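You operate a simulated robot arm through the tools that you are given. There is no shell and no other tool. Be economical: measure what you need, move in short steps, check, and stop when the job is done.

You run a simulated two-armed robot. Do the job below in one go: nothing can be reset, and whatever is moved stays where it is left.

TASK
Wipe up the spill on the top of the brick wall with the blue cloth and put it back.

Only the result counts: the job must be done as asked and must still hold three seconds after the hand-in. Knocking over, shifting, dropping, spilling or breaking anything else fails it. Flat cloth is picked up by pressing the open fingertips on it (5 to 10 N) and closing them slowly along it; thin cloth reads only 2 to 8 mm in the jaws.

THE ROBOT
Two 6-joint arms with two-finger parallel grippers on one trunk, on a base that drives. Base frame: it is fixed to the floor where the robot stands at the start and does not move with it; the origin is under the middle of the robot, x ahead of it, y to its left, z up; the surface under the hand at the start is at about z = 850. Readings come in mm, rad, newtons and seconds.
The left shoulder is at the start at [80, 216, 1545], the right one opposite. With the tool pointing down near the work surface each hand reaches from about 100 to 720 mm from the robot's upright axis, wherever it stands, measured 20 degrees to its own side. Payload 3.43 kg a hand.
The TCP of each hand is the grasp point between the finger pads, 30 mm short of the fingertips. In the tool frame z runs along the fingers and y along their closing line. Largest opening 94 mm; finger width 28, thickness 10; the body of the gripper, 50 by 96 mm, starts 55 mm behind the TCP.
Orientation is that of the tool frame in the base frame, as [roll, pitch, yaw] about the fixed x, y, z axes, in that order (R = Rz(yaw) Ry(pitch) Rx(roll)). With the fingers straight down and closing along the base's y, the tool's x points along the base's -x, its y along +y and its z along -z.

THE INTERFACE
- The arms move only by the tool arm_command. It takes "left_series", "right_series" or both (then of equal length, played together; a hand with none holds still); each is text: rows parted by semicolons, each of 7 numbers parted by spaces: the shift along the tool's x, y, z in mm, then the turn, a rotation vector about the tool's x, y, z in rad, then the gripper command, from -1 (fully open) to 1 (shut), values between in proportion. In form: x y z rx ry rz fingers; .... A call has 1 to 20 rows; each row shifts and turns the commanded pose from where the row before left it, along the tool's axes as they then stand. Rows are played at 5 a second. More than 50 mm and 0.15 rad between two rows, or a gripper value outside its range, and nothing of the call is played. A pose out of reach is approached as far as the arm can. The call stops where the force on the tool passes 40 N (or 10 N more than at its start, if that is more) or the arm is blocked; 0.2 s more then pass. The fingers move at their own pace (about 72 mm/s each) and stop on an object; they squeeze with about 35 N. The grip force told is the motor's: it shows also when the fingers shut on nothing. Time passes only in rows, and 0.2 s behind the last, so rows that do not move let the fingers close. It gives the time, the measured TCP pose, the force on the tool (base axes), the opening and the grip force at its end, in the units of the frame above (readings bear some noise), with the torque about the TCP (base axes, N m) and any sound that the robot's microphone picked up.
- Cameras (640 x 400 px; columns grow to the right, rows downward): "scene" is now at [91.7, 23.1, 1686]; the picture's right is [0.34, -0.94, 0.00], its down [-0.83, -0.30, -0.46] and it looks along [0.43, 0.16, -0.89] (base axes); focal length 289 px, centre (320, 200). "left" rides on the left gripper at [76, -14, -103] in its tool frame; the picture's right is [0.18, 0.98, 0.00], its down [-0.75, 0.14, -0.64] and it looks along [-0.63, 0.12, 0.77] (tool axes); focal length 243 px, centre (320, 200). "right" rides on the right gripper at [76, 14, -103] in its tool frame; the picture's right is [-0.18, 0.98, 0.00], its down [-0.75, -0.14, -0.64] and it looks along [-0.63, -0.12, 0.77] (tool axes); focal length 243 px, centre (320, 200). There is no depth. A picture from a camera that has moved, and an enlarged one, comes with that camera's place and axes in the base frame and with its lens.
- get_image(camera): a new picture of that camera. The clock stands still meanwhile.
- slide_trunk(by): slides the trunk up (or, below 0, down) by that many mm; the arms and the scene camera ride with it, the base frame stays. It gives what a move gives, with no picture.
- base_move(legs): drives the robot by 1 to 6 legs, each [ahead, left, turn to the left] in mm, mm and rad, along the robot's own axes; the way and the turn of a leg run together, so that a leg with both is an arc; at most 1500 mm and 3.142 rad a leg. The arms and the cameras ride along, it lands a little off, and it stops where it bumps. It gives what a move gives.
- aim_head(pan, tilt): turns the head with the scene camera to pan (to the left, within 1.501 rad either way) and tilt (down, from -0.506 to 1.204), counted from straight ahead of the robot. It gives what a move gives.
- inspect(camera, box): a new picture of the part [left, top, right, bottom] of that camera's present view, enlarged. The clock stands still meanwhile.
- job_done(): hands the job in; it is judged then, once.

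Go step by step. Nothing tells you exact positions but the pictures and the camera data: compare them with the known pose of the tool, close in by small moves and look again before you grip or let go. The budget is 120 turns and 88 pictures, counting those below and the enlarged ones. Unless the task says otherwise, let go and move clear before handing in, and close with one line.

The tools are called after "Emit:" as name(argument=value, ...) on one line, values as JSON. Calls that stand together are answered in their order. arm_command: Moves the arms, as the interface text tells. Its arguments: {"type":"object","properties":{"left_series":{"type":"string"},"right_series":{"type":"string"}},"required":[]} The other tools are called the same way: slide_trunk (by) slides the trunk up or down; base_move (legs) drives the base; aim_head (pan, tilt) turns the head that bears the scene camera; get_image (camera) takes a picture; inspect (camera, box) takes an enlarged picture of a part of a camera's view; job_done () hands the job in.

At the start:

```text
time: 0.0
left_ee_pos: [488.8, 411.3, 1009.0]
left_tcp_rot: [3.14, 0.003, 3.14]
left_force: [-0.6, 0.4, 1.0]
left_torque: [0.04, -0.01, 0.03]
left_width: 93.8
left_gripper_force: 0.1
right_ee_pos: [626.6, -43.9, 1010.3]
right_tcp_rot: [-3.14, -0.001, -3.14]
right_force: [0.0, 0.1, 0.3]
right_torque: [0.01, -0.01, -0.03]
right_width: 94.1
right_gripper_force: 0.0
trunk travel left (down, up): [-775.0, 65.0]
robot x, y, heading: [-3.9, 2.6, 0.002]
head pan, tilt: [0.347, 1.093]
```

scene: 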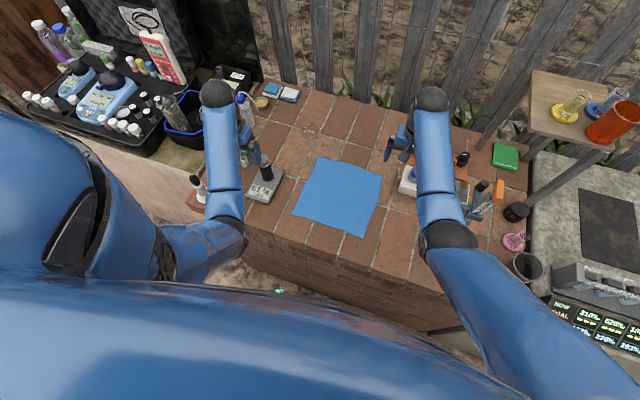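
right: 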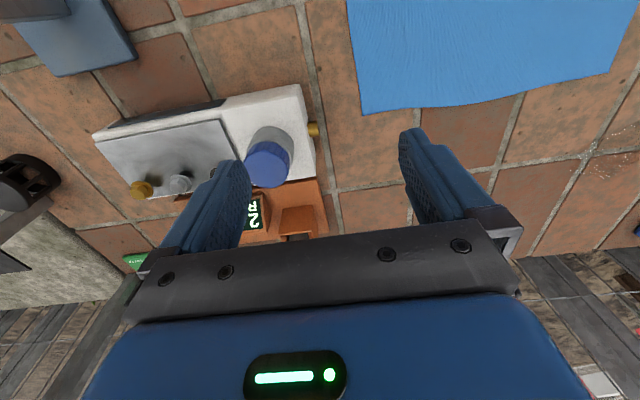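
left: 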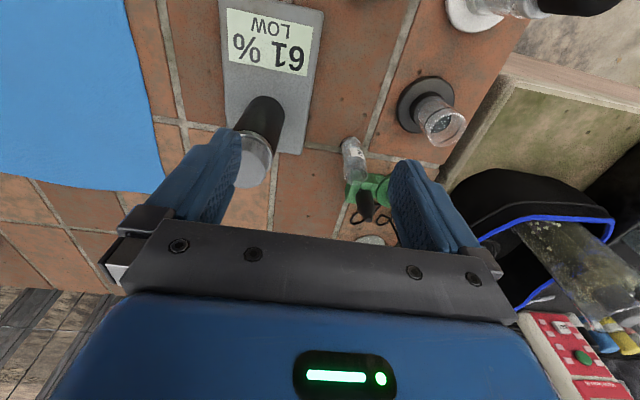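

The blue cloth lies flat in the middle of the brick top; there seem to be some whitish specks beyond it that may be the spill. I'll look closer.

Emit:
inspect(camera="scene", box=[230, 80, 430, 205])

Emit:
inspect(camera="scene", box=[180, 140, 400, 278])

Emit:
inspect(camera="scene", box=[370, 100, 560, 219])

```text
3.20 times, centred on (330, 142) of scene
camera zoom: at [91.7, 23.1, 1686.0], right [0.34, -0.94, 0.0], down [-0.83, -0.3, -0.46], along [0.43, 0.16, -0.89], focal length 925 px, centre (288, 384)
```

zoom: 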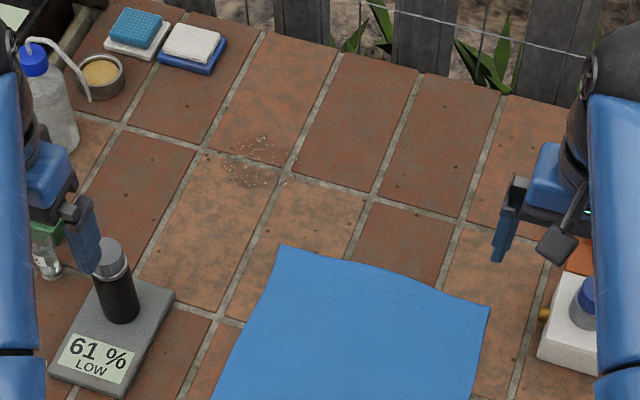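

```text
2.90 times, centred on (290, 209) of scene
camera zoom: at [91.7, 23.1, 1686.0], right [0.34, -0.94, 0.0], down [-0.83, -0.3, -0.46], along [0.43, 0.16, -0.89], focal length 838 px, centre (407, 174)
```

zoom: 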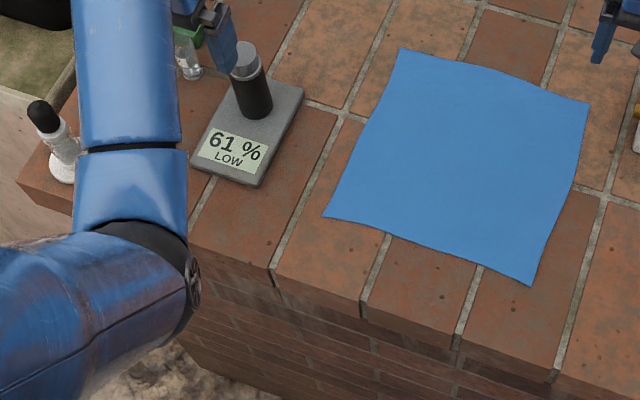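

```text
3.36 times, centred on (465, 160) of scene
camera zoom: at [91.7, 23.1, 1686.0], right [0.34, -0.94, 0.0], down [-0.83, -0.3, -0.46], along [0.43, 0.16, -0.89], focal length 972 px, centre (-167, 336)
```

zoom: 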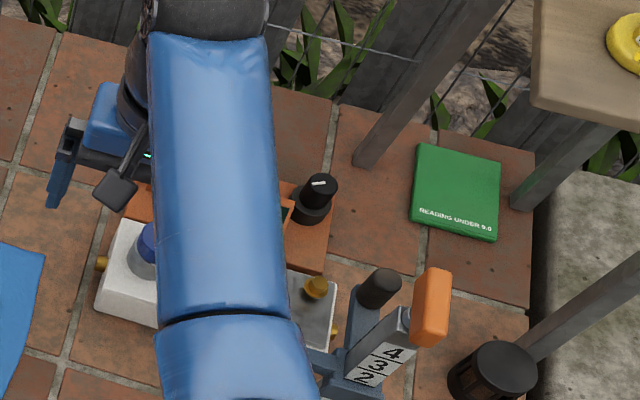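

The spill is the speckled patch at about (752, 307), just beyond the cloth's far-left corner. The cloth spans roughly x 420–655, y 5–240. That spot is past the present reach, so I'll raise both hands and lower the trunk.

Emit:
arm_command(left_series="0 0 -45 0 0 0 -1;0 0 -45 0 0 0 -1;0 0 -45 0 0 0 -1;0 0 -45 0 0 0 -1;0 0 -40 0 0 0 -1", right_series="0 0 -45 0 0 0 -1;0 0 -45 0 0 0 -1;0 0 -45 0 0 0 -1;0 0 -45 0 0 0 -1;0 0 -40 0 0 0 -1")

```text
time: 1.2
left_ee_pos: [578.4, 453.0, 1073.4]
left_tcp_rot: [3.141, 0.004, 3.141]
left_force: [0.0, 0.0, -0.8]
left_torque: [0.01, 0.01, 0.0]
left_width: 94.2
left_gripper_force: 0.0
left hand out of reach, approached as far as the arm can: row 1, 2, 3, 4, 5
right_ee_pos: [686.1, -24.8, 1189.2]
right_tcp_rot: [-3.141, -0.004, -3.14]
right_force: [0.6, -1.0, 0.0]
right_torque: [0.04, 0.03, -0.01]
right_width: 93.9
right_gripper_force: 0.0
right hand out of reach, approached as far as the arm can: row 3, 4, 5
trunk travel left (down, up): [-775.0, 65.0]
robot x, y, heading: [-0.3, 2.0, -0.001]
head pan, tilt: [0.347, 1.093]
```

Near-in high poses are out of reach, so I'll move the left hand forward and toward the middle while high.

Emit:
arm_command(left_series="-30 -30 0 0 0 0 -1;-30 -40 0 0 0 0 -1;-30 -40 0 0 0 0 -1;0 -40 0 0 0 0 -1;0 -40 0 0 0 0 -1;0 0 0 0 0 0 -1", right_series="0 -30 0 0 0 0 -1;0 -30 0 0 0 0 -1;0 -30 0 0 0 0 -1;0 -30 0 0 0 0 -1;0 -30 0 0 0 0 -1;0 0 0 0 0 0 -1")

Emit:
get_image(camera="scene")

```text
time: 2.6
left_ee_pos: [666.5, 264.0, 1074.6]
left_tcp_rot: [-3.141, 0.004, -3.141]
left_force: [-0.8, 0.3, -0.7]
left_torque: [0.01, -0.03, 0.01]
left_width: 94.0
left_gripper_force: 0.1
right_ee_pos: [709.8, -169.9, 1180.6]
right_tcp_rot: [3.141, 0.0, 3.141]
right_force: [-0.7, 0.0, 0.0]
right_torque: [0.01, 0.01, 0.01]
right_width: 93.9
right_gripper_force: 0.1
right hand out of reach, approached as far as the arm can: row 1, 2, 3, 5
trunk travel left (down, up): [-775.0, 65.0]
robot x, y, heading: [1.6, 2.0, 0.005]
head pan, tilt: [0.347, 1.093]
```

```text
81 pictures are left
camera scene: at [92.5, 23.2, 1686.0], right [0.34, -0.94, 0.0], down [-0.83, -0.3, -0.46], along [0.43, 0.16, -0.89], focal length 289 px, centre (320, 200)
```

scene: 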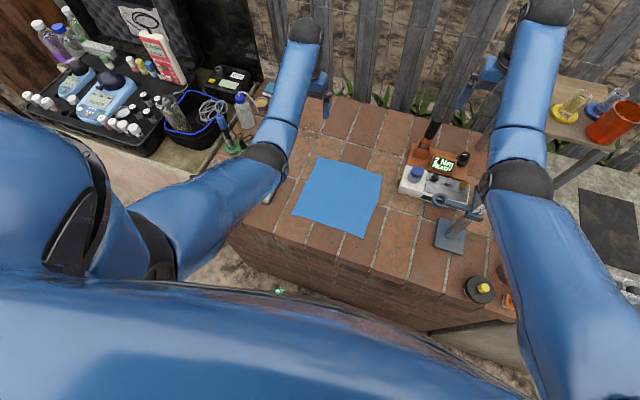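

The left hand now hovers near the spill. I'll test whether it can reach over the spill at about z 950 with the trunk as it is.

Emit:
arm_command(left_series="0 10 40 0 0 0 -1;0 10 40 0 0 0 -1;-30 10 40 0 0 0 -1;-30 10 0 0 0 0 -1;-30 0 0 0 0 0 -1;-30 0 0 0 0 0 -1;0 0 0 0 0 0 -1")

Emit:
get_image(camera="left")

```text
refused: row 3 steps farther than a row can; nothing moved
```

```text
80 pictures are left
camera left: at [590.0, 249.7, 1177.4], right [-0.18, 0.98, 0.0], down [0.75, 0.14, 0.64], along [0.63, 0.12, -0.77], focal length 243 px, centre (320, 200)
```

left: 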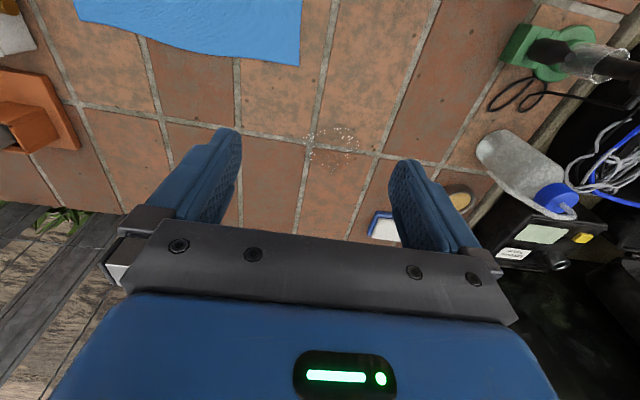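

Spill confirmed at about (754, 301), radius ~43. Cloth corner at (657, 237). Testing reach now with legal steps.

Emit:
arm_command(left_series="0 10 40 0 0 0 -1;0 10 40 0 0 0 -1;0 10 40 0 0 0 -1;-30 10 0 0 0 0 -1;-30 10 0 0 0 0 -1;-30 10 0 0 0 0 -1;-30 0 0 0 0 0 -1;0 0 0 0 0 0 -1")

```text
time: 4.4
left_ee_pos: [707.6, 307.3, 976.1]
left_tcp_rot: [3.14, 0.001, -3.141]
left_force: [-0.2, 0.3, 0.5]
left_torque: [0.0, -0.02, 0.02]
left_width: 94.1
left_gripper_force: 0.1
left hand out of reach, approached as far as the arm can: row 5, 6, 7
right_ee_pos: [709.9, -170.2, 1180.2]
right_tcp_rot: [-3.141, 0.001, -3.141]
right_force: [-0.4, -0.1, -0.2]
right_torque: [-0.02, 0.0, 0.01]
right_width: 93.9
right_gripper_force: 0.1
trunk travel left (down, up): [-775.0, 65.0]
robot x, y, heading: [3.4, -2.3, -0.001]
head pan, tilt: [0.347, 1.093]
```

Reach ends about 100 mm short, so I'll pull the left hand back up and lower the trunk in stages.

Emit:
arm_command(left_series="10 -5 -30 0 0 0 -1;10 -5 -30 0 0 0 -1;10 -5 -30 0 0 0 -1;0 0 0 0 0 0 -1")

Emit:
slide_trunk(by=-130)

Emit:
arm_command(left_series="0 0 -40 0 0 0 -1;0 0 -40 0 0 0 -1;0 0 -40 0 0 0 -1;0 0 -40 0 0 0 -1;0 0 0 0 0 0 -1", right_series="0 0 -40 0 0 0 -1;0 0 -40 0 0 0 -1;0 0 -40 0 0 0 -1;0 0 -40 0 0 0 -1;0 0 0 0 0 0 -1")

```text
time: 5.4
left_ee_pos: [673.5, 291.4, 1065.4]
left_tcp_rot: [3.14, 0.003, 3.141]
left_force: [-0.1, -1.0, 0.4]
left_torque: [0.0, -0.01, -0.01]
left_width: 93.6
left_gripper_force: 0.0
right_ee_pos: [710.0, -169.3, 1181.2]
right_tcp_rot: [-3.14, -0.001, -3.14]
right_force: [-0.4, -0.1, 0.5]
right_torque: [0.0, 0.02, -0.02]
right_width: 93.9
right_gripper_force: 0.0
trunk travel left (down, up): [-775.0, 65.0]
robot x, y, heading: [2.7, 0.9, 0.002]
head pan, tilt: [0.347, 1.093]
```

```text
time: 7.0
left_ee_pos: [674.4, 290.8, 935.3]
left_tcp_rot: [3.14, 0.003, 3.141]
left_force: [0.3, 1.0, -0.2]
left_torque: [0.0, 0.01, 0.03]
left_width: 93.9
left_gripper_force: 0.0
right_ee_pos: [710.2, -171.1, 1051.1]
right_tcp_rot: [-3.141, -0.001, 3.141]
right_force: [-0.3, -0.1, -0.4]
right_torque: [-0.01, 0.01, -0.03]
right_width: 94.2
right_gripper_force: 0.0
trunk travel left (down, up): [-645.0, 195.0]
robot x, y, heading: [-2.3, 1.0, -0.003]
head pan, tilt: [0.347, 1.093]
```

```text
time: 8.2
left_ee_pos: [717.2, 294.7, 1074.9]
left_tcp_rot: [3.14, 0.003, -3.141]
left_force: [1.1, -0.8, -0.5]
left_torque: [0.02, 0.04, -0.01]
left_width: 94.0
left_gripper_force: 0.0
left hand out of reach, approached as far as the arm can: row 2, 3, 4
right_ee_pos: [745.6, -167.6, 1201.4]
right_tcp_rot: [-3.141, 0.0, 3.142]
right_force: [0.5, 1.2, 0.3]
right_torque: [0.03, -0.03, 0.0]
right_width: 94.1
right_gripper_force: 0.0
right hand out of reach, approached as far as the arm can: row 1, 2, 3
trunk travel left (down, up): [-645.0, 195.0]
robot x, y, heading: [4.6, -0.8, 0.002]
head pan, tilt: [0.347, 1.093]
```

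I'll test the far reach at the spill with the trunk 130 lower.

Emit:
arm_command(left_series="0 0 40 0 0 0 -1;0 0 40 0 0 0 -1;0 0 40 0 0 0 -1;0 0 30 0 0 0 -1;-20 0 0 0 0 0 -1;-20 0 0 0 0 0 -1;-20 0 0 0 0 0 -1;-20 0 0 0 0 0 -1;-20 0 0 0 0 0 -1;0 0 0 0 0 0 -1")

Emit:
get_image(camera="scene")

```text
time: 10.4
left_ee_pos: [739.8, 289.6, 939.4]
left_tcp_rot: [3.14, 0.003, 3.141]
left_force: [-0.7, -0.1, 0.9]
left_torque: [0.0, -0.01, -0.01]
left_width: 93.7
left_gripper_force: 0.0
left hand out of reach, approached as far as the arm can: row 6, 7, 8, 9
right_ee_pos: [746.8, -167.4, 1202.5]
right_tcp_rot: [-3.14, 0.001, 3.142]
right_force: [0.4, 0.7, 0.4]
right_torque: [-0.02, 0.01, 0.01]
right_width: 94.0
right_gripper_force: 0.2
trunk travel left (down, up): [-645.0, 195.0]
robot x, y, heading: [-1.5, -1.1, 0.001]
head pan, tilt: [0.347, 1.093]
```

```text
79 pictures are left
camera scene: at [91.8, 23.2, 1556.0], right [0.34, -0.94, 0.0], down [-0.83, -0.3, -0.46], along [0.43, 0.16, -0.89], focal length 289 px, centre (320, 200)
```

scene: 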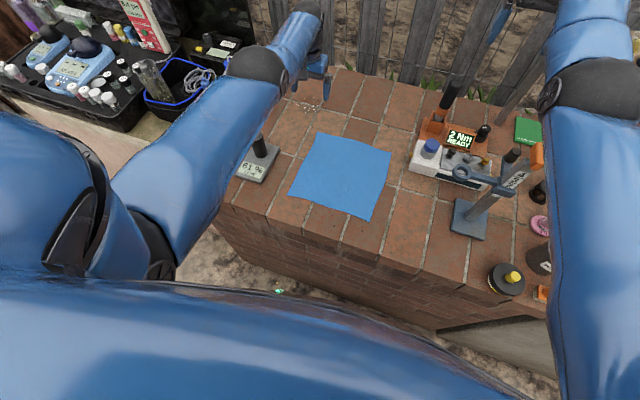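

I need about 90 mm more, so the base must go ahead a little. First I'll check the right arm's clearance by panning the head.

Emit:
aim_head(pan=-0.45, tilt=0.75)

Emit:
get_image(camera="scene")

Emit:
get_image(camera="right")

```text
time: 11.5
left_ee_pos: [739.2, 288.8, 939.0]
left_tcp_rot: [3.139, 0.001, -3.141]
left_force: [-0.4, -1.0, -1.2]
left_torque: [0.02, 0.01, 0.0]
left_width: 94.3
left_gripper_force: 0.0
right_ee_pos: [745.7, -169.1, 1201.9]
right_tcp_rot: [3.141, 0.001, 3.141]
right_force: [-0.2, -0.2, 0.0]
right_torque: [0.0, 0.02, -0.01]
right_width: 94.2
right_gripper_force: 0.1
trunk travel left (down, up): [-645.0, 195.0]
robot x, y, heading: [-3.6, 1.2, 0.0]
head pan, tilt: [-0.45, 0.75]
```

```text
78 pictures are left
camera scene: at [106.8, -34.6, 1581.3], right [-0.43, -0.9, 0.0], down [-0.61, 0.3, -0.73], along [0.66, -0.32, -0.68], focal length 289 px, centre (320, 200)
```

scene: 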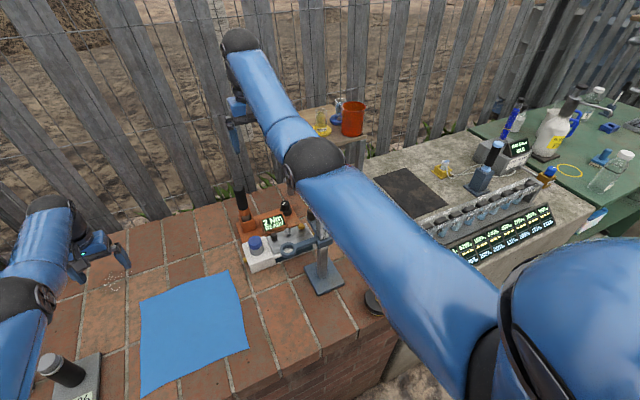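

```text
77 pictures are left
camera right: at [670.8, -153.7, 1304.3], right [0.18, 0.98, 0.0], down [0.75, -0.14, 0.64], along [0.63, -0.12, -0.77], focal length 243 px, centre (320, 200)
```

right: 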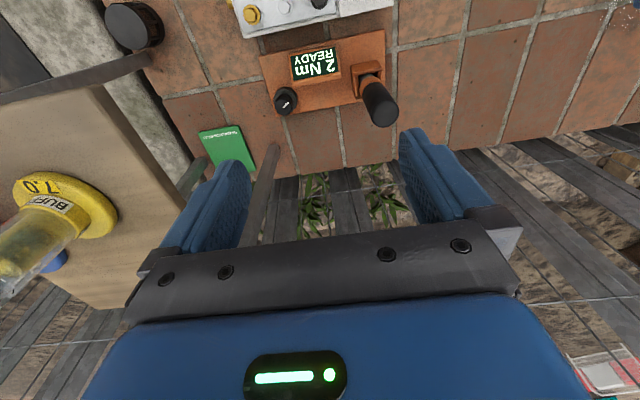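

I'll bring the right hand inward, back and slightly lower to stay clear of the shelf and fence, and raise the left a little before driving.

Emit:
arm_command(left_series="0 -10 -10 0 0 0 -1;0 -10 -10 0 0 0 -1;0 0 -10 0 0 0 -1;0 0 0 0 0 0 -1;0 0 0 0 0 0 -1", right_series="10 25 20 0 0 0 -1;10 25 20 0 0 0 -1;10 25 20 0 0 0 -1;10 25 10 0 0 0 -1;0 0 0 0 0 0 -1")

Emit:
base_move(legs=[[50, 0, 0]])

```text
time: 12.7
left_ee_pos: [739.9, 268.7, 967.8]
left_tcp_rot: [3.141, 0.001, -3.141]
left_force: [-0.4, 0.0, -0.9]
left_torque: [0.01, 0.02, 0.0]
left_width: 93.8
left_gripper_force: 0.1
right_ee_pos: [722.3, -69.4, 1128.8]
right_tcp_rot: [-3.141, -0.002, -3.14]
right_force: [0.4, -0.1, 1.1]
right_torque: [0.01, -0.03, 0.03]
right_width: 94.0
right_gripper_force: 0.0
right hand out of reach, approached as far as the arm can: row 1, 2, 3
trunk travel left (down, up): [-645.0, 195.0]
robot x, y, heading: [-1.4, -1.9, 0.0]
head pan, tilt: [-0.45, 0.75]
```

```text
time: 13.6
left_ee_pos: [781.9, 267.9, 974.5]
left_tcp_rot: [3.139, 0.01, -3.141]
left_force: [-0.3, 0.1, 0.8]
left_torque: [-0.01, -0.03, -0.05]
left_width: 94.0
left_gripper_force: 0.0
right_ee_pos: [761.2, -68.4, 1136.7]
right_tcp_rot: [-3.141, 0.006, -3.14]
right_force: [-0.4, 0.1, 0.6]
right_torque: [-0.03, -0.05, 0.0]
right_width: 94.3
right_gripper_force: 0.0
trunk travel left (down, up): [-645.0, 195.0]
robot x, y, heading: [47.1, 2.5, -0.001]
head pan, tilt: [-0.45, 0.75]
```

Emit:
base_move(legs=[[45, 0, 0]])

Emit:
aim_head(pan=0.3, tilt=1.0)

Emit:
get_image(camera="scene")

```text
time: 14.4
left_ee_pos: [789.1, 266.9, 968.1]
left_tcp_rot: [3.139, 0.003, -3.139]
left_force: [0.3, 0.0, 0.1]
left_torque: [-0.01, -0.01, 0.01]
left_width: 93.9
left_gripper_force: 0.0
right_ee_pos: [772.2, -67.4, 1130.6]
right_tcp_rot: [-3.14, -0.001, 3.141]
right_force: [0.2, 0.5, -0.6]
right_torque: [-0.02, 0.02, -0.01]
right_width: 93.9
right_gripper_force: 0.0
trunk travel left (down, up): [-645.0, 195.0]
robot x, y, heading: [52.0, -2.3, 0.005]
head pan, tilt: [-0.45, 0.75]
stopped in leg 1: the robot was blocked; the commanded pose is now the measured one
```

```text
time: 15.5
left_ee_pos: [789.0, 268.4, 968.7]
left_tcp_rot: [3.139, 0.004, -3.141]
left_force: [-0.2, -0.7, 0.1]
left_torque: [-0.02, 0.0, 0.0]
left_width: 94.2
left_gripper_force: 0.0
right_ee_pos: [770.5, -67.7, 1131.2]
right_tcp_rot: [3.14, -0.001, 3.14]
right_force: [-0.5, 0.2, -0.4]
right_torque: [0.02, 0.01, 0.01]
right_width: 93.8
right_gripper_force: 0.1
trunk travel left (down, up): [-645.0, 195.0]
robot x, y, heading: [50.0, -3.0, -0.0]
head pan, tilt: [0.3, 1.0]
```

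```text
76 pictures are left
camera scene: at [146.6, 21.9, 1562.3], right [0.3, -0.96, 0.0], down [-0.8, -0.25, -0.54], along [0.52, 0.16, -0.84], focal length 289 px, centre (320, 200)
```

scene: 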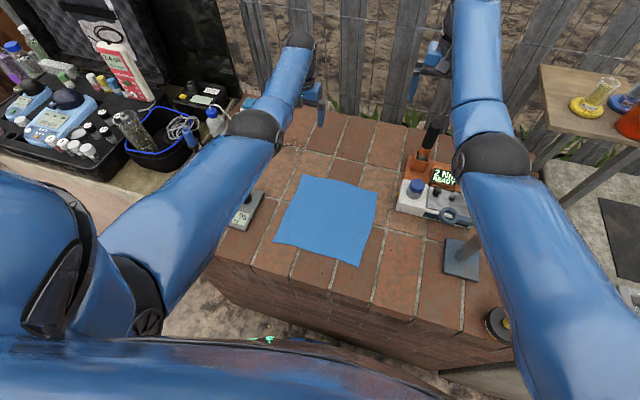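

The base can go only 50 mm. I'll test the left hand over the spill's far side at low height.

Emit:
arm_command(left_series="0 15 20 0 0 0 -1;0 15 20 0 0 0 -1;0 15 20 0 0 0 -1;0 15 0 0 0 0 -1;0 0 0 0 0 0 -1")

Emit:
get_image(camera="left")

```text
time: 16.7
left_ee_pos: [775.8, 326.5, 911.7]
left_tcp_rot: [3.139, 0.004, -3.141]
left_force: [0.3, -0.5, 0.5]
left_torque: [0.03, 0.0, -0.05]
left_width: 93.8
left_gripper_force: 0.1
left hand out of reach, approached as far as the arm can: row 2, 3
right_ee_pos: [771.3, -67.6, 1130.8]
right_tcp_rot: [3.139, 0.001, 3.14]
right_force: [0.2, -0.3, 0.0]
right_torque: [-0.03, -0.04, 0.03]
right_width: 93.9
right_gripper_force: 0.0
trunk travel left (down, up): [-645.0, 195.0]
robot x, y, heading: [47.5, -0.3, -0.003]
head pan, tilt: [0.3, 1.0]
```

```text
75 pictures are left
camera left: at [699.5, 313.0, 1014.2], right [-0.18, 0.98, 0.0], down [0.75, 0.14, 0.64], along [0.63, 0.12, -0.76], focal length 243 px, centre (320, 200)
```

left: 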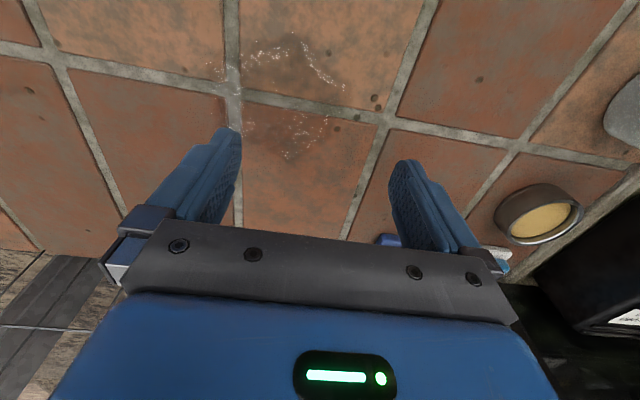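

The spill spans about x 718–800, y 250–340; I can cover its far side by tilting the tool a little. Now going to the cloth's far-left corner region with fingers about half open.

Emit:
arm_command(left_series="30 -26 0 0 0 0 -0.06;30 -26 0 0 0 0 -0.06;30 -26 0 0 0 0 -0.06;32 -26 0 0 0 0 -0.06;32 -26 0 0 0 0 -0.06;0 0 0 0 0 0 -0.06")

Emit:
get_image(camera="left")

Emit:
get_image(camera="scene")

```text
time: 18.1
left_ee_pos: [629.2, 193.4, 903.6]
left_tcp_rot: [3.141, 0.004, -3.14]
left_force: [-1.0, 0.2, -0.6]
left_torque: [0.02, 0.0, -0.01]
left_width: 50.0
left_gripper_force: 0.1
left hand out of reach, approached as far as the arm can: row 5
right_ee_pos: [771.0, -67.9, 1130.7]
right_tcp_rot: [3.141, 0.001, 3.142]
right_force: [0.6, 0.5, -0.1]
right_torque: [-0.02, -0.03, -0.01]
right_width: 93.9
right_gripper_force: 0.0
trunk travel left (down, up): [-645.0, 195.0]
robot x, y, heading: [49.6, 0.2, 0.002]
head pan, tilt: [0.3, 1.0]
```

```text
74 pictures are left
camera left: at [553.0, 179.6, 1006.5], right [-0.19, 0.98, 0.0], down [0.75, 0.14, 0.65], along [0.63, 0.12, -0.76], focal length 243 px, centre (320, 200)
```

left: 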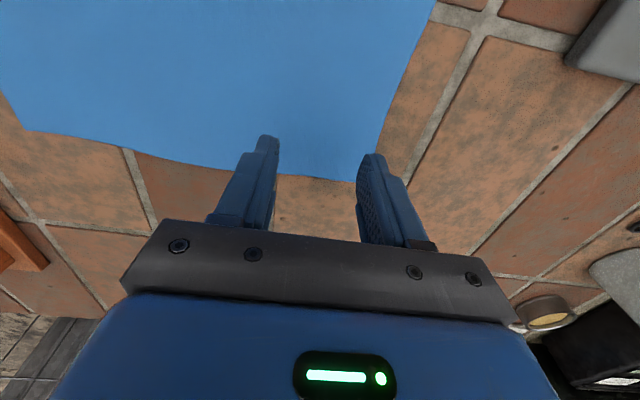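

```text
73 pictures are left
camera scene: at [148.1, 22.3, 1562.1], right [0.3, -0.96, 0.0], down [-0.8, -0.25, -0.54], along [0.52, 0.16, -0.84], focal length 289 px, centre (320, 200)
```

scene: 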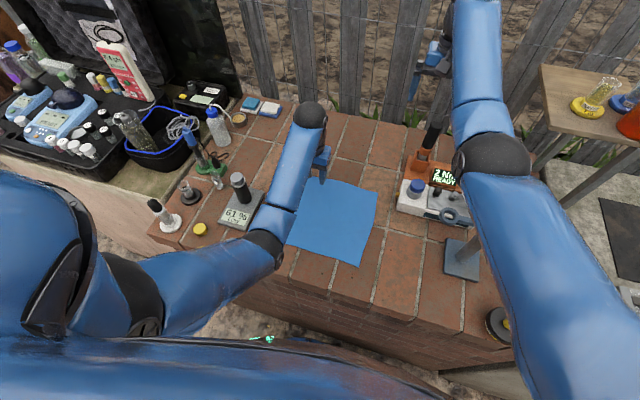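

The corner is at (657, 233). I'll go slightly further inside the cloth and press down gently.

Emit:
arm_command(left_series="0 -6 8 0 0 0 -0.06;6 0 8 0 0 0 -0.06;6 0 4 0 0 0 -0.06;0 0 2 0 0 0 -0.06;0 0 0 0 0 0 -0.06")

```text
time: 19.3
left_ee_pos: [615.3, 189.6, 882.0]
left_tcp_rot: [3.14, 0.003, -3.139]
left_force: [0.7, -0.3, 0.2]
left_torque: [0.01, 0.01, -0.04]
left_width: 49.7
left_gripper_force: 0.1
right_ee_pos: [770.1, -68.3, 1130.7]
right_tcp_rot: [3.14, -0.001, 3.141]
right_force: [0.5, 0.6, 0.0]
right_torque: [0.01, -0.02, 0.01]
right_width: 93.9
right_gripper_force: 0.1
trunk travel left (down, up): [-645.0, 195.0]
robot x, y, heading: [49.8, -0.6, 0.001]
head pan, tilt: [0.3, 1.0]
```

Emit:
arm_command(left_series="0 0 1 0 0 0 -0.06;0 0 1 0 0 0 -0.06;0 0 0 0 0 0 -0.06")

```text
time: 20.1
left_ee_pos: [614.4, 190.0, 880.9]
left_tcp_rot: [3.14, 0.008, -3.14]
left_force: [1.6, 0.7, 13.7]
left_torque: [0.16, 0.03, -0.03]
left_width: 49.7
left_gripper_force: 0.1
right_ee_pos: [770.4, -67.8, 1132.0]
right_tcp_rot: [-3.141, 0.0, -3.141]
right_force: [0.5, 0.6, -0.4]
right_torque: [-0.02, 0.0, -0.01]
right_width: 93.7
right_gripper_force: 0.0
trunk travel left (down, up): [-645.0, 195.0]
robot x, y, heading: [50.7, 1.8, 0.0]
head pan, tilt: [0.3, 1.0]
```

Contact at 13.7 N; I'll ease off half a millimetre and close slowly.

Emit:
arm_command(left_series="0 0 -0.6 0 0 0 -0.06;0 0 0 0 0 0 0.05;0 0 0 0 0 0 0.15;0 0 0 0 0 0 0.25;0 0 0 0 0 0 0.35;0 0 0 0 0 0 0.45;0 0 0 0 0 0 0.55;0 0 0 0 0 0 0.65;0 0 0 0 0 0 0.75;0 0 0 0 0 0 0.85;0 0 0 0 0 0 0.95;0 0 0 0 0 0 1;0 0 0 0 0 0 1;0 0 0 0 0 0 1")

Emit:
get_image(camera="left")

```text
time: 23.1
left_ee_pos: [613.5, 189.1, 881.0]
left_tcp_rot: [3.14, 0.007, -3.141]
left_force: [0.0, 0.8, 21.4]
left_torque: [0.13, 0.07, -0.03]
left_width: 1.9
left_gripper_force: 34.6
right_ee_pos: [770.3, -68.0, 1131.6]
right_tcp_rot: [3.14, 0.0, -3.141]
right_force: [-0.9, 0.2, 0.8]
right_torque: [-0.01, 0.0, 0.04]
right_width: 94.1
right_gripper_force: 0.1
trunk travel left (down, up): [-645.0, 195.0]
robot x, y, heading: [47.4, -1.9, -0.001]
head pan, tilt: [0.3, 1.0]
```

```text
72 pictures are left
camera left: at [537.8, 175.4, 983.4], right [-0.19, 0.98, 0.0], down [0.75, 0.14, 0.65], along [0.64, 0.12, -0.76], focal length 243 px, centre (320, 200)
```

left: 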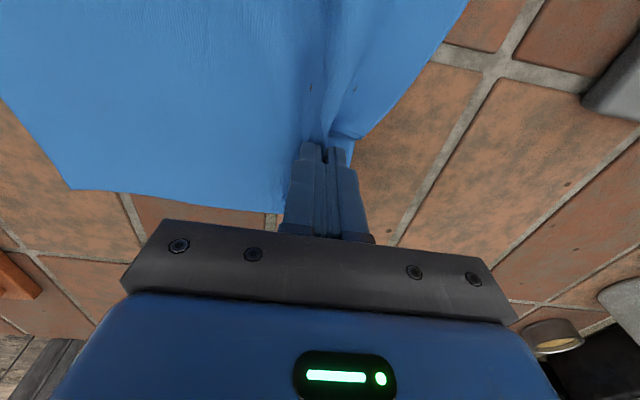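

The cloth has gathered into a fold between the fingers (1.9 mm). Lifting a bit to check the hold.

Emit:
arm_command(left_series="0 0 -5 0 0 0 1;-5 0 -10 0 0 0 1;-5 0 -10 0 0 0 1;0 0 0 0 0 0 1")

Emit:
get_image(camera="left")

Emit:
get_image(camera="scene")

```text
time: 24.1
left_ee_pos: [624.9, 191.0, 902.3]
left_tcp_rot: [3.14, 0.003, -3.14]
left_force: [0.6, 0.8, 0.8]
left_torque: [0.02, 0.0, -0.01]
left_width: 2.2
left_gripper_force: 35.0
right_ee_pos: [771.6, -67.8, 1130.2]
right_tcp_rot: [3.14, 0.001, 3.141]
right_force: [-0.1, -0.5, -0.9]
right_torque: [0.01, 0.0, 0.0]
right_width: 94.1
right_gripper_force: 0.0
trunk travel left (down, up): [-645.0, 195.0]
robot x, y, heading: [49.8, -2.0, 0.0]
head pan, tilt: [0.3, 1.0]
```

```text
71 pictures are left
camera left: at [550.1, 177.1, 1004.6], right [-0.19, 0.98, 0.0], down [0.75, 0.14, 0.64], along [0.63, 0.12, -0.76], focal length 243 px, centre (320, 200)
```

left: 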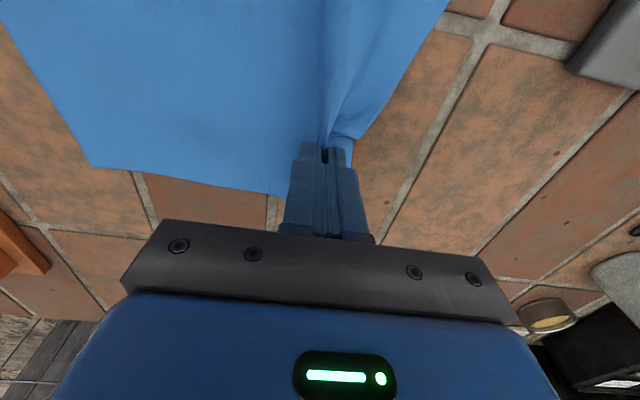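

```text
70 pictures are left
camera scene: at [147.8, 22.1, 1562.1], right [0.3, -0.96, 0.0], down [-0.8, -0.25, -0.54], along [0.52, 0.16, -0.84], focal length 289 px, centre (320, 200)
```

scene: 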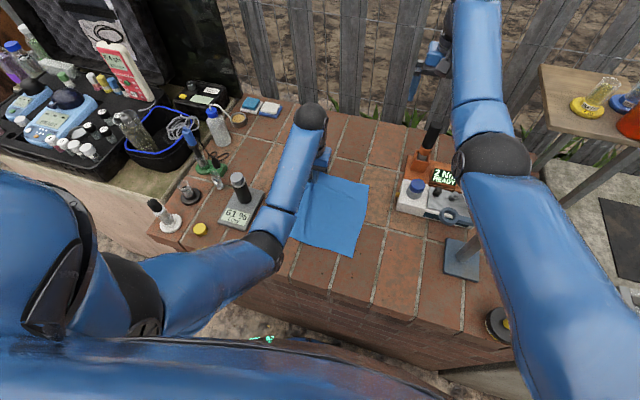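

The cloth is held. Dragging it low, first ahead, then left onto the near-right edge of the spill.

Emit:
arm_command(left_series="-20 0 0 0 0 0 1;-20 0 0 0 0 0 1;-20 0 0 0 0 0 1;-20 0 0 0 0 0 1;-15 0 0 0 0 0 1;0 15 0 0 0 0 1;0 15 0 0 0 0 1;0 15 0 0 0 0 1;0 0 0 0 0 0 1")

Emit:
get_image(camera="left")

Emit:
get_image(camera="scene")

```text
time: 26.1
left_ee_pos: [718.9, 235.1, 905.0]
left_tcp_rot: [3.141, 0.003, -3.141]
left_force: [0.5, -0.1, 0.9]
left_torque: [0.02, 0.0, 0.04]
left_width: 2.6
left_gripper_force: 34.9
right_ee_pos: [771.5, -68.0, 1130.8]
right_tcp_rot: [3.141, 0.001, 3.141]
right_force: [0.1, -0.3, -0.4]
right_torque: [-0.03, 0.0, 0.02]
right_width: 93.9
right_gripper_force: 0.2
trunk travel left (down, up): [-645.0, 195.0]
robot x, y, heading: [47.9, 2.2, 0.0]
head pan, tilt: [0.3, 1.0]
```

```text
69 pictures are left
camera left: at [643.6, 221.5, 1007.0], right [-0.18, 0.98, 0.0], down [0.75, 0.14, 0.64], along [0.63, 0.12, -0.76], focal length 243 px, centre (320, 200)
```

left: 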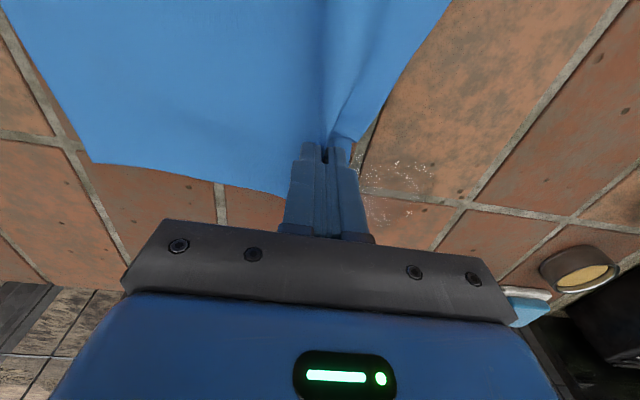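

```text
68 pictures are left
camera scene: at [147.3, 21.9, 1562.2], right [0.3, -0.96, 0.0], down [-0.8, -0.25, -0.54], along [0.52, 0.16, -0.84], focal length 289 px, centre (320, 200)
```

scene: 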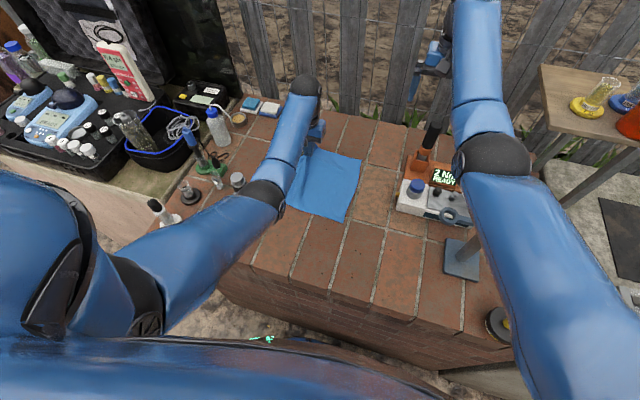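

Cloth follows nicely. Now lowering to press just at the near edge of the spill.

Emit:
arm_command(left_series="0 0 10 0 0 0 1;0 0 8 0 0 0 1;0 0 4 0 0 0 1;0 0 2 0 0 0 1;0 0 0 0 0 0 1")

```text
time: 27.3
left_ee_pos: [721.4, 235.2, 882.9]
left_tcp_rot: [3.14, 0.004, -3.139]
left_force: [-0.7, 0.1, 2.5]
left_torque: [-0.02, 0.05, -0.01]
left_width: 2.2
left_gripper_force: 35.6
right_ee_pos: [771.1, -67.7, 1130.3]
right_tcp_rot: [-3.14, 0.0, 3.141]
right_force: [-0.9, 0.0, -1.0]
right_torque: [0.03, 0.02, 0.02]
right_width: 93.7
right_gripper_force: 0.0
trunk travel left (down, up): [-645.0, 195.0]
robot x, y, heading: [50.2, 1.5, -0.004]
head pan, tilt: [0.3, 1.0]
```

Light contact. Pressing 1 mm more and stroking left along the near edge, then back one lane further.

Emit:
arm_command(left_series="0 0 1 0 0 0 1;0 12 0 0 0 0 1;0 12 0 0 0 0 1;0 12 0 0 0 0 1;0 12 0 0 0 0 1;0 12 0 0 0 0 1;0 12 0 0 0 0 1;0 12 0 0 0 0 1;0 12 0 0 0 0 1;0 12 0 0 0 0 1;0 0 0 0 0 0 1")

Emit:
get_image(camera="left")

Emit:
get_image(camera="scene")

```text
time: 29.7
left_ee_pos: [718.6, 341.8, 881.8]
left_tcp_rot: [3.138, 0.005, 3.141]
left_force: [0.3, -2.6, 9.7]
left_torque: [-0.08, 0.09, 0.03]
left_width: 2.4
left_gripper_force: 35.3
right_ee_pos: [770.4, -67.6, 1131.7]
right_tcp_rot: [3.141, 0.003, 3.141]
right_force: [0.1, 0.1, 0.4]
right_torque: [0.01, 0.03, 0.02]
right_width: 93.9
right_gripper_force: 0.0
trunk travel left (down, up): [-645.0, 195.0]
robot x, y, heading: [49.3, 1.9, -0.0]
head pan, tilt: [0.3, 1.0]
```

```text
67 pictures are left
camera left: at [642.4, 327.5, 983.6], right [-0.18, 0.98, 0.0], down [0.75, 0.14, 0.65], along [0.64, 0.12, -0.76], focal length 243 px, centre (320, 200)
```

left: 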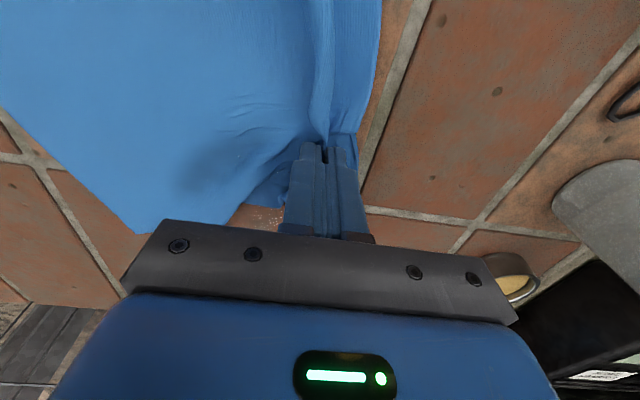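

```text
66 pictures are left
camera scene: at [145.9, 20.6, 1562.3], right [0.3, -0.96, 0.0], down [-0.8, -0.25, -0.54], along [0.52, 0.16, -0.84], focal length 289 px, centre (320, 200)
```

scene: 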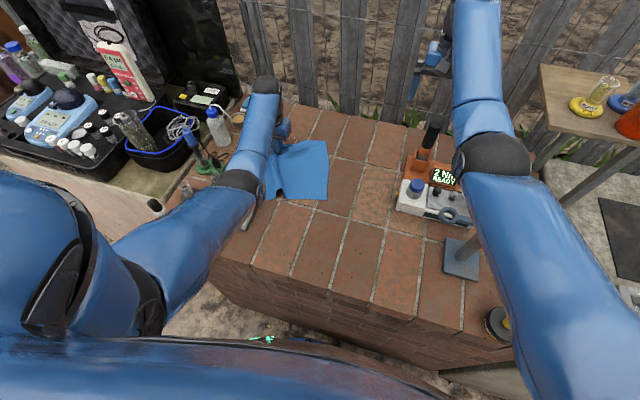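

Good 10 N stroke. Now the next lane ahead, stroking back to the right.

Emit:
arm_command(left_series="-9 0 0 0 0 0 1;-9 0 0 0 0 0 1;0 -12 0 0 0 0 1;0 -12 0 0 0 0 1;0 -12 0 0 0 0 1;0 -12 0 0 0 0 1;0 -12 0 0 0 0 1;0 -12 0 0 0 0 1;0 -12 0 0 0 0 1;0 -12 0 0 0 0 1;0 0 0 0 0 0 1;-9 0 0 0 0 0 1;-9 0 0 0 0 0 1;0 12 0 0 0 0 1;0 12 0 0 0 0 1;0 12 0 0 0 0 1;0 12 0 0 0 0 1")

Emit:
get_image(camera="left")

```text
time: 33.3
left_ee_pos: [756.9, 294.2, 880.5]
left_tcp_rot: [3.137, 0.008, -3.14]
left_force: [2.1, -5.9, 17.4]
left_torque: [-0.17, 0.07, 0.03]
left_width: 2.4
left_gripper_force: 35.3
right_ee_pos: [768.4, -69.3, 1131.3]
right_tcp_rot: [3.138, 0.002, -3.141]
right_force: [-0.6, 0.0, 0.1]
right_torque: [-0.01, 0.02, 0.02]
right_width: 93.9
right_gripper_force: 0.2
trunk travel left (down, up): [-645.0, 195.0]
robot x, y, heading: [50.6, 1.1, -0.001]
head pan, tilt: [0.3, 1.0]
```

```text
65 pictures are left
camera left: at [680.3, 281.0, 983.3], right [-0.18, 0.98, 0.0], down [0.75, 0.14, 0.65], along [0.64, 0.12, -0.76], focal length 243 px, centre (320, 200)
```

left: 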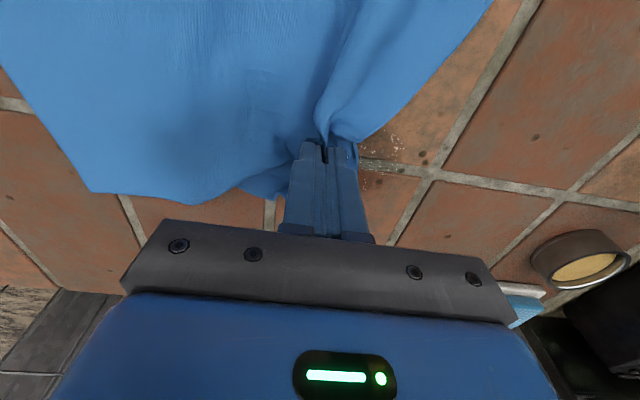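

Reach still holds at x 757. Continuing left, then one more lane ahead.

Emit:
arm_command(left_series="0 12 -0.5 0 0 0 1;0 12 0 0 0 0 1;0 12 0 0 0 0 1;0 12 0 0 0 0 1;0 0 0 0 0 0 1;-8 0 0 0 0 0 1;-8 0 0 0 0 0 1;0 -10 0 0 0 0 1;0 -10 0 0 0 0 1;0 -10 0 0 0 0 1")

Emit:
get_image(camera="left")

```text
time: 35.5
left_ee_pos: [763.5, 311.7, 884.1]
left_tcp_rot: [3.139, 0.001, -3.141]
left_force: [-0.6, 0.0, -0.1]
left_torque: [0.01, 0.01, 0.02]
left_width: 2.3
left_gripper_force: 35.2
left hand out of reach, approached as far as the arm can: row 6, 7
right_ee_pos: [770.8, -67.3, 1130.5]
right_tcp_rot: [3.141, 0.001, -3.141]
right_force: [0.5, 0.8, -0.5]
right_torque: [0.0, 0.0, -0.01]
right_width: 93.9
right_gripper_force: 0.0
trunk travel left (down, up): [-645.0, 195.0]
robot x, y, heading: [47.6, -2.1, 0.002]
head pan, tilt: [0.3, 1.0]
```

```text
64 pictures are left
camera left: at [687.7, 298.1, 986.2], right [-0.18, 0.98, 0.0], down [0.75, 0.14, 0.64], along [0.63, 0.12, -0.77], focal length 243 px, centre (320, 200)
```

left: 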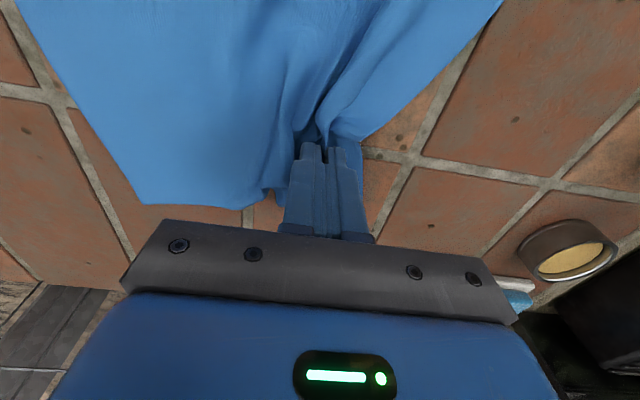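

Vertical reach ends at x≈764. I'll lift slightly, tilt the fingers forward 0.25 rad, and reach the far lane.

Emit:
arm_command(left_series="0 0 -10 0 0 0 1;0 0 0 0 -0.1 0 1;0 0 0 0 -0.1 0 1;0 0 0 0 -0.05 0 1;-10 -15 0 0 0 0 1;-10 -15 0 0 0 0 1;0 -20 0 0 0 0 1;0 0 0 0 0 0 1")

Emit:
get_image(camera="left")

```text
time: 37.3
left_ee_pos: [784.1, 261.9, 897.1]
left_tcp_rot: [3.141, 0.254, -3.141]
left_force: [-0.5, -0.2, -0.6]
left_torque: [0.02, 0.03, -0.05]
left_width: 2.3
left_gripper_force: 34.3
right_ee_pos: [771.1, -67.3, 1130.0]
right_tcp_rot: [-3.141, 0.001, -3.14]
right_force: [0.4, -1.1, -0.5]
right_torque: [0.01, -0.01, 0.0]
right_width: 93.9
right_gripper_force: 0.0
trunk travel left (down, up): [-645.0, 195.0]
robot x, y, heading: [48.9, 1.2, -0.0]
head pan, tilt: [0.3, 1.0]
```

```text
63 pictures are left
camera left: at [685.1, 248.3, 977.4], right [-0.18, 0.98, -0.04], down [0.57, 0.14, 0.81], along [0.8, 0.12, -0.58], focal length 243 px, centre (320, 200)
```

left: 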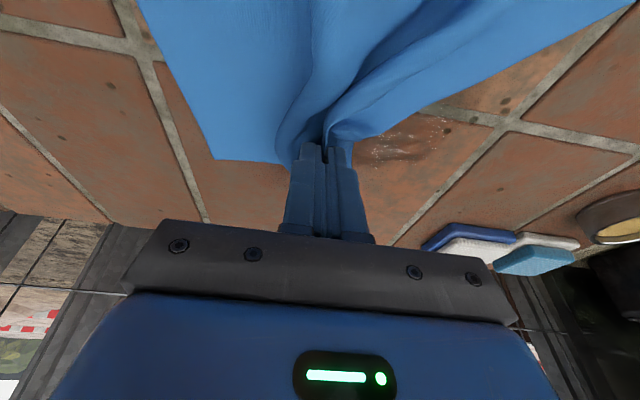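

Specks remain around (777, 315). Lowering in the tilted pose and stroking left along the far lane.

Emit:
arm_command(left_series="0 0 7 0 0 0 1;0 0 4 0 0 0 1;0.5 0 2 0 0 0 1;0 0 0 0 0 0 1")

```text
time: 38.3
left_ee_pos: [784.7, 262.0, 886.9]
left_tcp_rot: [3.138, 0.253, -3.141]
left_force: [0.5, 0.2, 1.8]
left_torque: [0.04, 0.02, -0.02]
left_width: 2.5
left_gripper_force: 35.1
right_ee_pos: [771.0, -68.0, 1130.3]
right_tcp_rot: [-3.141, -0.001, 3.141]
right_force: [-0.3, -0.4, 0.3]
right_torque: [-0.03, -0.02, 0.02]
right_width: 94.0
right_gripper_force: 0.0
trunk travel left (down, up): [-645.0, 195.0]
robot x, y, heading: [44.8, -1.5, 0.001]
head pan, tilt: [0.3, 1.0]
```

Emit:
arm_command(left_series="0.2 0 1.5 0 0 0 1;0 10 0 0 0 0 1;0 10 0 0 0 0 1;0 10 0 0 0 0 1;0 10 0 0 0 0 1;0 10 0 0 0 0 1;0 10 0 0 0 0 1;0 10 0 0 0 0 1;0 10 0 0 0 0 1;0 0 0 0 0 0 1")

Emit:
get_image(camera="left")

```text
time: 40.5
left_ee_pos: [785.0, 343.0, 884.7]
left_tcp_rot: [3.138, 0.255, 3.141]
left_force: [0.2, -0.9, 4.6]
left_torque: [-0.02, 0.03, -0.01]
left_width: 2.4
left_gripper_force: 34.6
right_ee_pos: [770.4, -68.1, 1130.6]
right_tcp_rot: [3.14, -0.001, -3.139]
right_force: [-0.9, 0.9, -0.3]
right_torque: [-0.02, 0.02, 0.04]
right_width: 94.1
right_gripper_force: 0.1
trunk travel left (down, up): [-645.0, 195.0]
robot x, y, heading: [45.2, -1.2, 0.004]
head pan, tilt: [0.3, 1.0]
```

```text
62 pictures are left
camera left: at [686.4, 328.1, 965.2], right [-0.18, 0.98, -0.04], down [0.57, 0.14, 0.81], along [0.8, 0.12, -0.58], focal length 243 px, centre (320, 200)
```

left: 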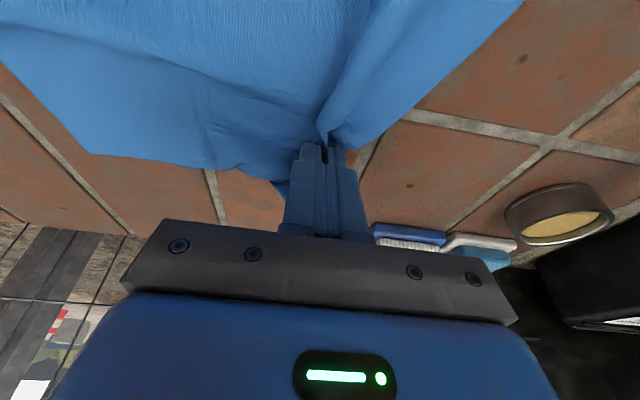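

Now the farthest lane (about 13 mm ahead), stroking back right with slightly more pressure.

Emit:
arm_command(left_series="-5.8 0 2 0 0 0 1;-5.8 0 1.7 0 0 0 1;0 -10 0 0 0 0 1;0 -10 0 0 0 0 1;0 -10 0 0 0 0 1;0 -10 0 0 0 0 1;0 -10 0 0 0 0 1;0 -10 0 0 0 0 1;0 -10 0 0 0 0 1;0 -10 0 0 0 0 1;0 -10 0 0 0 0 1;0 0 0 0 0 0 1")

Emit:
get_image(camera="left")

```text
time: 43.1
left_ee_pos: [796.1, 252.2, 885.8]
left_tcp_rot: [3.139, 0.254, 3.141]
left_force: [0.1, 3.0, 8.4]
left_torque: [0.1, 0.08, -0.05]
left_width: 2.4
left_gripper_force: 35.1
right_ee_pos: [770.9, -66.1, 1132.3]
right_tcp_rot: [3.141, 0.003, -3.14]
right_force: [-0.9, 0.2, -0.5]
right_torque: [0.0, -0.01, 0.01]
right_width: 94.4
right_gripper_force: 0.1
trunk travel left (down, up): [-645.0, 195.0]
robot x, y, heading: [50.5, -4.1, 0.0]
head pan, tilt: [0.3, 1.0]
```

```text
61 pictures are left
camera left: at [697.7, 238.7, 964.7], right [-0.18, 0.98, -0.04], down [0.57, 0.14, 0.81], along [0.8, 0.12, -0.58], focal length 243 px, centre (320, 200)
```

left: 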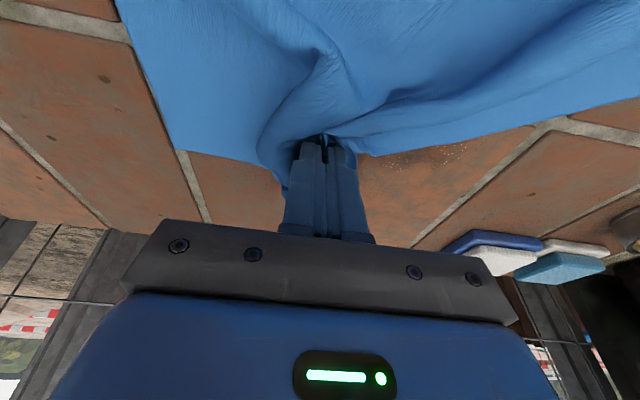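

A few specks remain around (790–800, 305–340). Another stroke left at a slightly farther lane, then back.

Emit:
arm_command(left_series="-5 15 1.3 0 0 0 1;-3 15 0.8 0 0 0 1;0 12 0 0 0 0 1;0 12 0 0 0 0 1;0 12 0 0 0 0 1;0 12 0 0 0 0 1;0 12 0 0 0 0 1;0 12 0 0 0 0 1;6 0 -1.5 0 0 0 1;6 0 -1.5 0 0 0 1;0 -12 0.3 0 0 0 1;0 -12 0 0 0 0 1;0 -12 0 0 0 0 1;0 -12 0 0 0 0 1;0 -12 0 0 0 0 1;0 -12 0 0 0 0 1;0 -12 0 0 0 0 1;0 -12 0 0 0 0 1")

Emit:
get_image(camera="left")

```text
time: 46.9
left_ee_pos: [793.9, 256.8, 883.8]
left_tcp_rot: [3.139, 0.253, 3.14]
left_force: [1.1, 2.1, 6.4]
left_torque: [0.07, 0.01, -0.03]
left_width: 2.0
left_gripper_force: 34.7
right_ee_pos: [770.2, -67.1, 1131.5]
right_tcp_rot: [-3.141, 0.002, -3.141]
right_force: [0.1, -0.9, 0.3]
right_torque: [0.01, 0.0, 0.01]
right_width: 94.0
right_gripper_force: 0.1
trunk travel left (down, up): [-645.0, 195.0]
robot x, y, heading: [47.2, -0.3, 0.002]
head pan, tilt: [0.3, 1.0]
```

```text
60 pictures are left
camera left: at [695.0, 243.9, 964.6], right [-0.18, 0.98, -0.04], down [0.57, 0.14, 0.81], along [0.8, 0.12, -0.58], focal length 243 px, centre (320, 200)
```

left: 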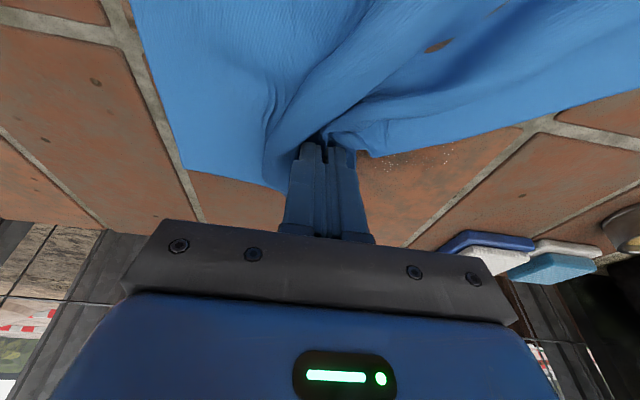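

Let me zoom in to see what remains.

Emit:
inspect(camera="left", box=[340, 110, 500, 210])

```text
4.00 times, centred on (420, 160) of left
camera zoom: at [695.0, 243.9, 964.6], right [-0.18, 0.98, -0.04], down [0.57, 0.14, 0.81], along [0.8, 0.12, -0.58], focal length 970 px, centre (-80, 360)
```

zoom: 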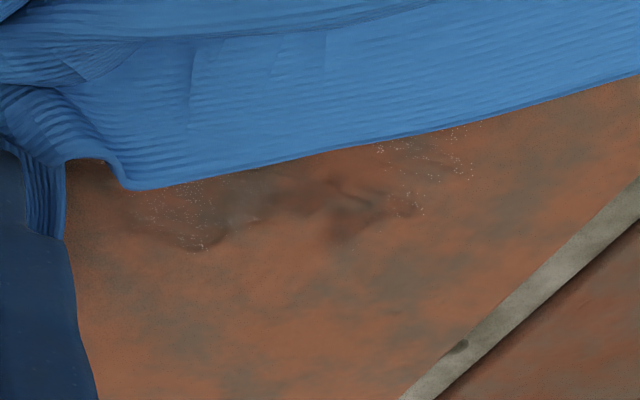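

Residue lies on the far arc, roughly from (810, 308) to (780, 338). Going farther ahead and stroking over it.

Emit:
arm_command(left_series="-0.7 0 -3 0 0 0 1;-6 10 1.5 0 0 0 1;-6 10 1.5 0 0 0 1;-7 10 1.8 0 0 0 1;0.7 0 3.5 0 0 0 1;0 10 0 0 0 0 1;0 10 0 0 0 0 1;0 10 0 0 0 0 1;0 10 0 0 0 0 1;0 10 0 0 0 0 1;0 10 0 0 0 0 1;0 0 0 0 0 0 1")

Emit:
get_image(camera="left")

```text
time: 49.5
left_ee_pos: [810.9, 347.9, 885.4]
left_tcp_rot: [3.14, 0.254, 3.14]
left_force: [-0.5, -1.2, 4.4]
left_torque: [-0.04, 0.05, -0.01]
left_width: 2.4
left_gripper_force: 34.9
left hand out of reach, approached as far as the arm can: row 11
right_ee_pos: [770.2, -68.7, 1131.0]
right_tcp_rot: [-3.141, -0.001, -3.14]
right_force: [0.1, 0.6, -0.5]
right_torque: [0.0, 0.03, 0.03]
right_width: 94.0
right_gripper_force: 0.1
trunk travel left (down, up): [-645.0, 195.0]
robot x, y, heading: [48.1, -0.2, -0.003]
head pan, tilt: [0.3, 1.0]
```

```text
58 pictures are left
camera left: at [711.7, 333.5, 964.9], right [-0.18, 0.98, -0.04], down [0.57, 0.14, 0.81], along [0.8, 0.12, -0.58], focal length 243 px, centre (320, 200)
```

left: 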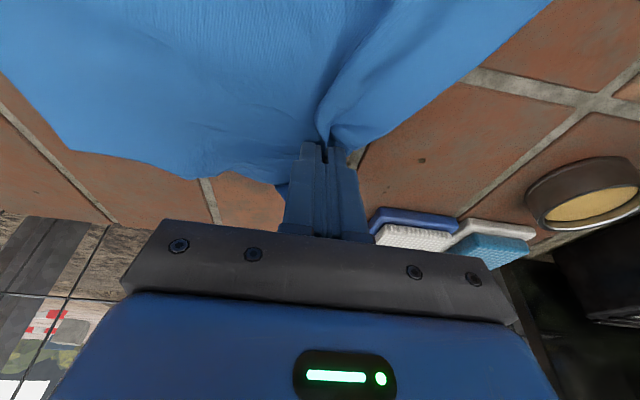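

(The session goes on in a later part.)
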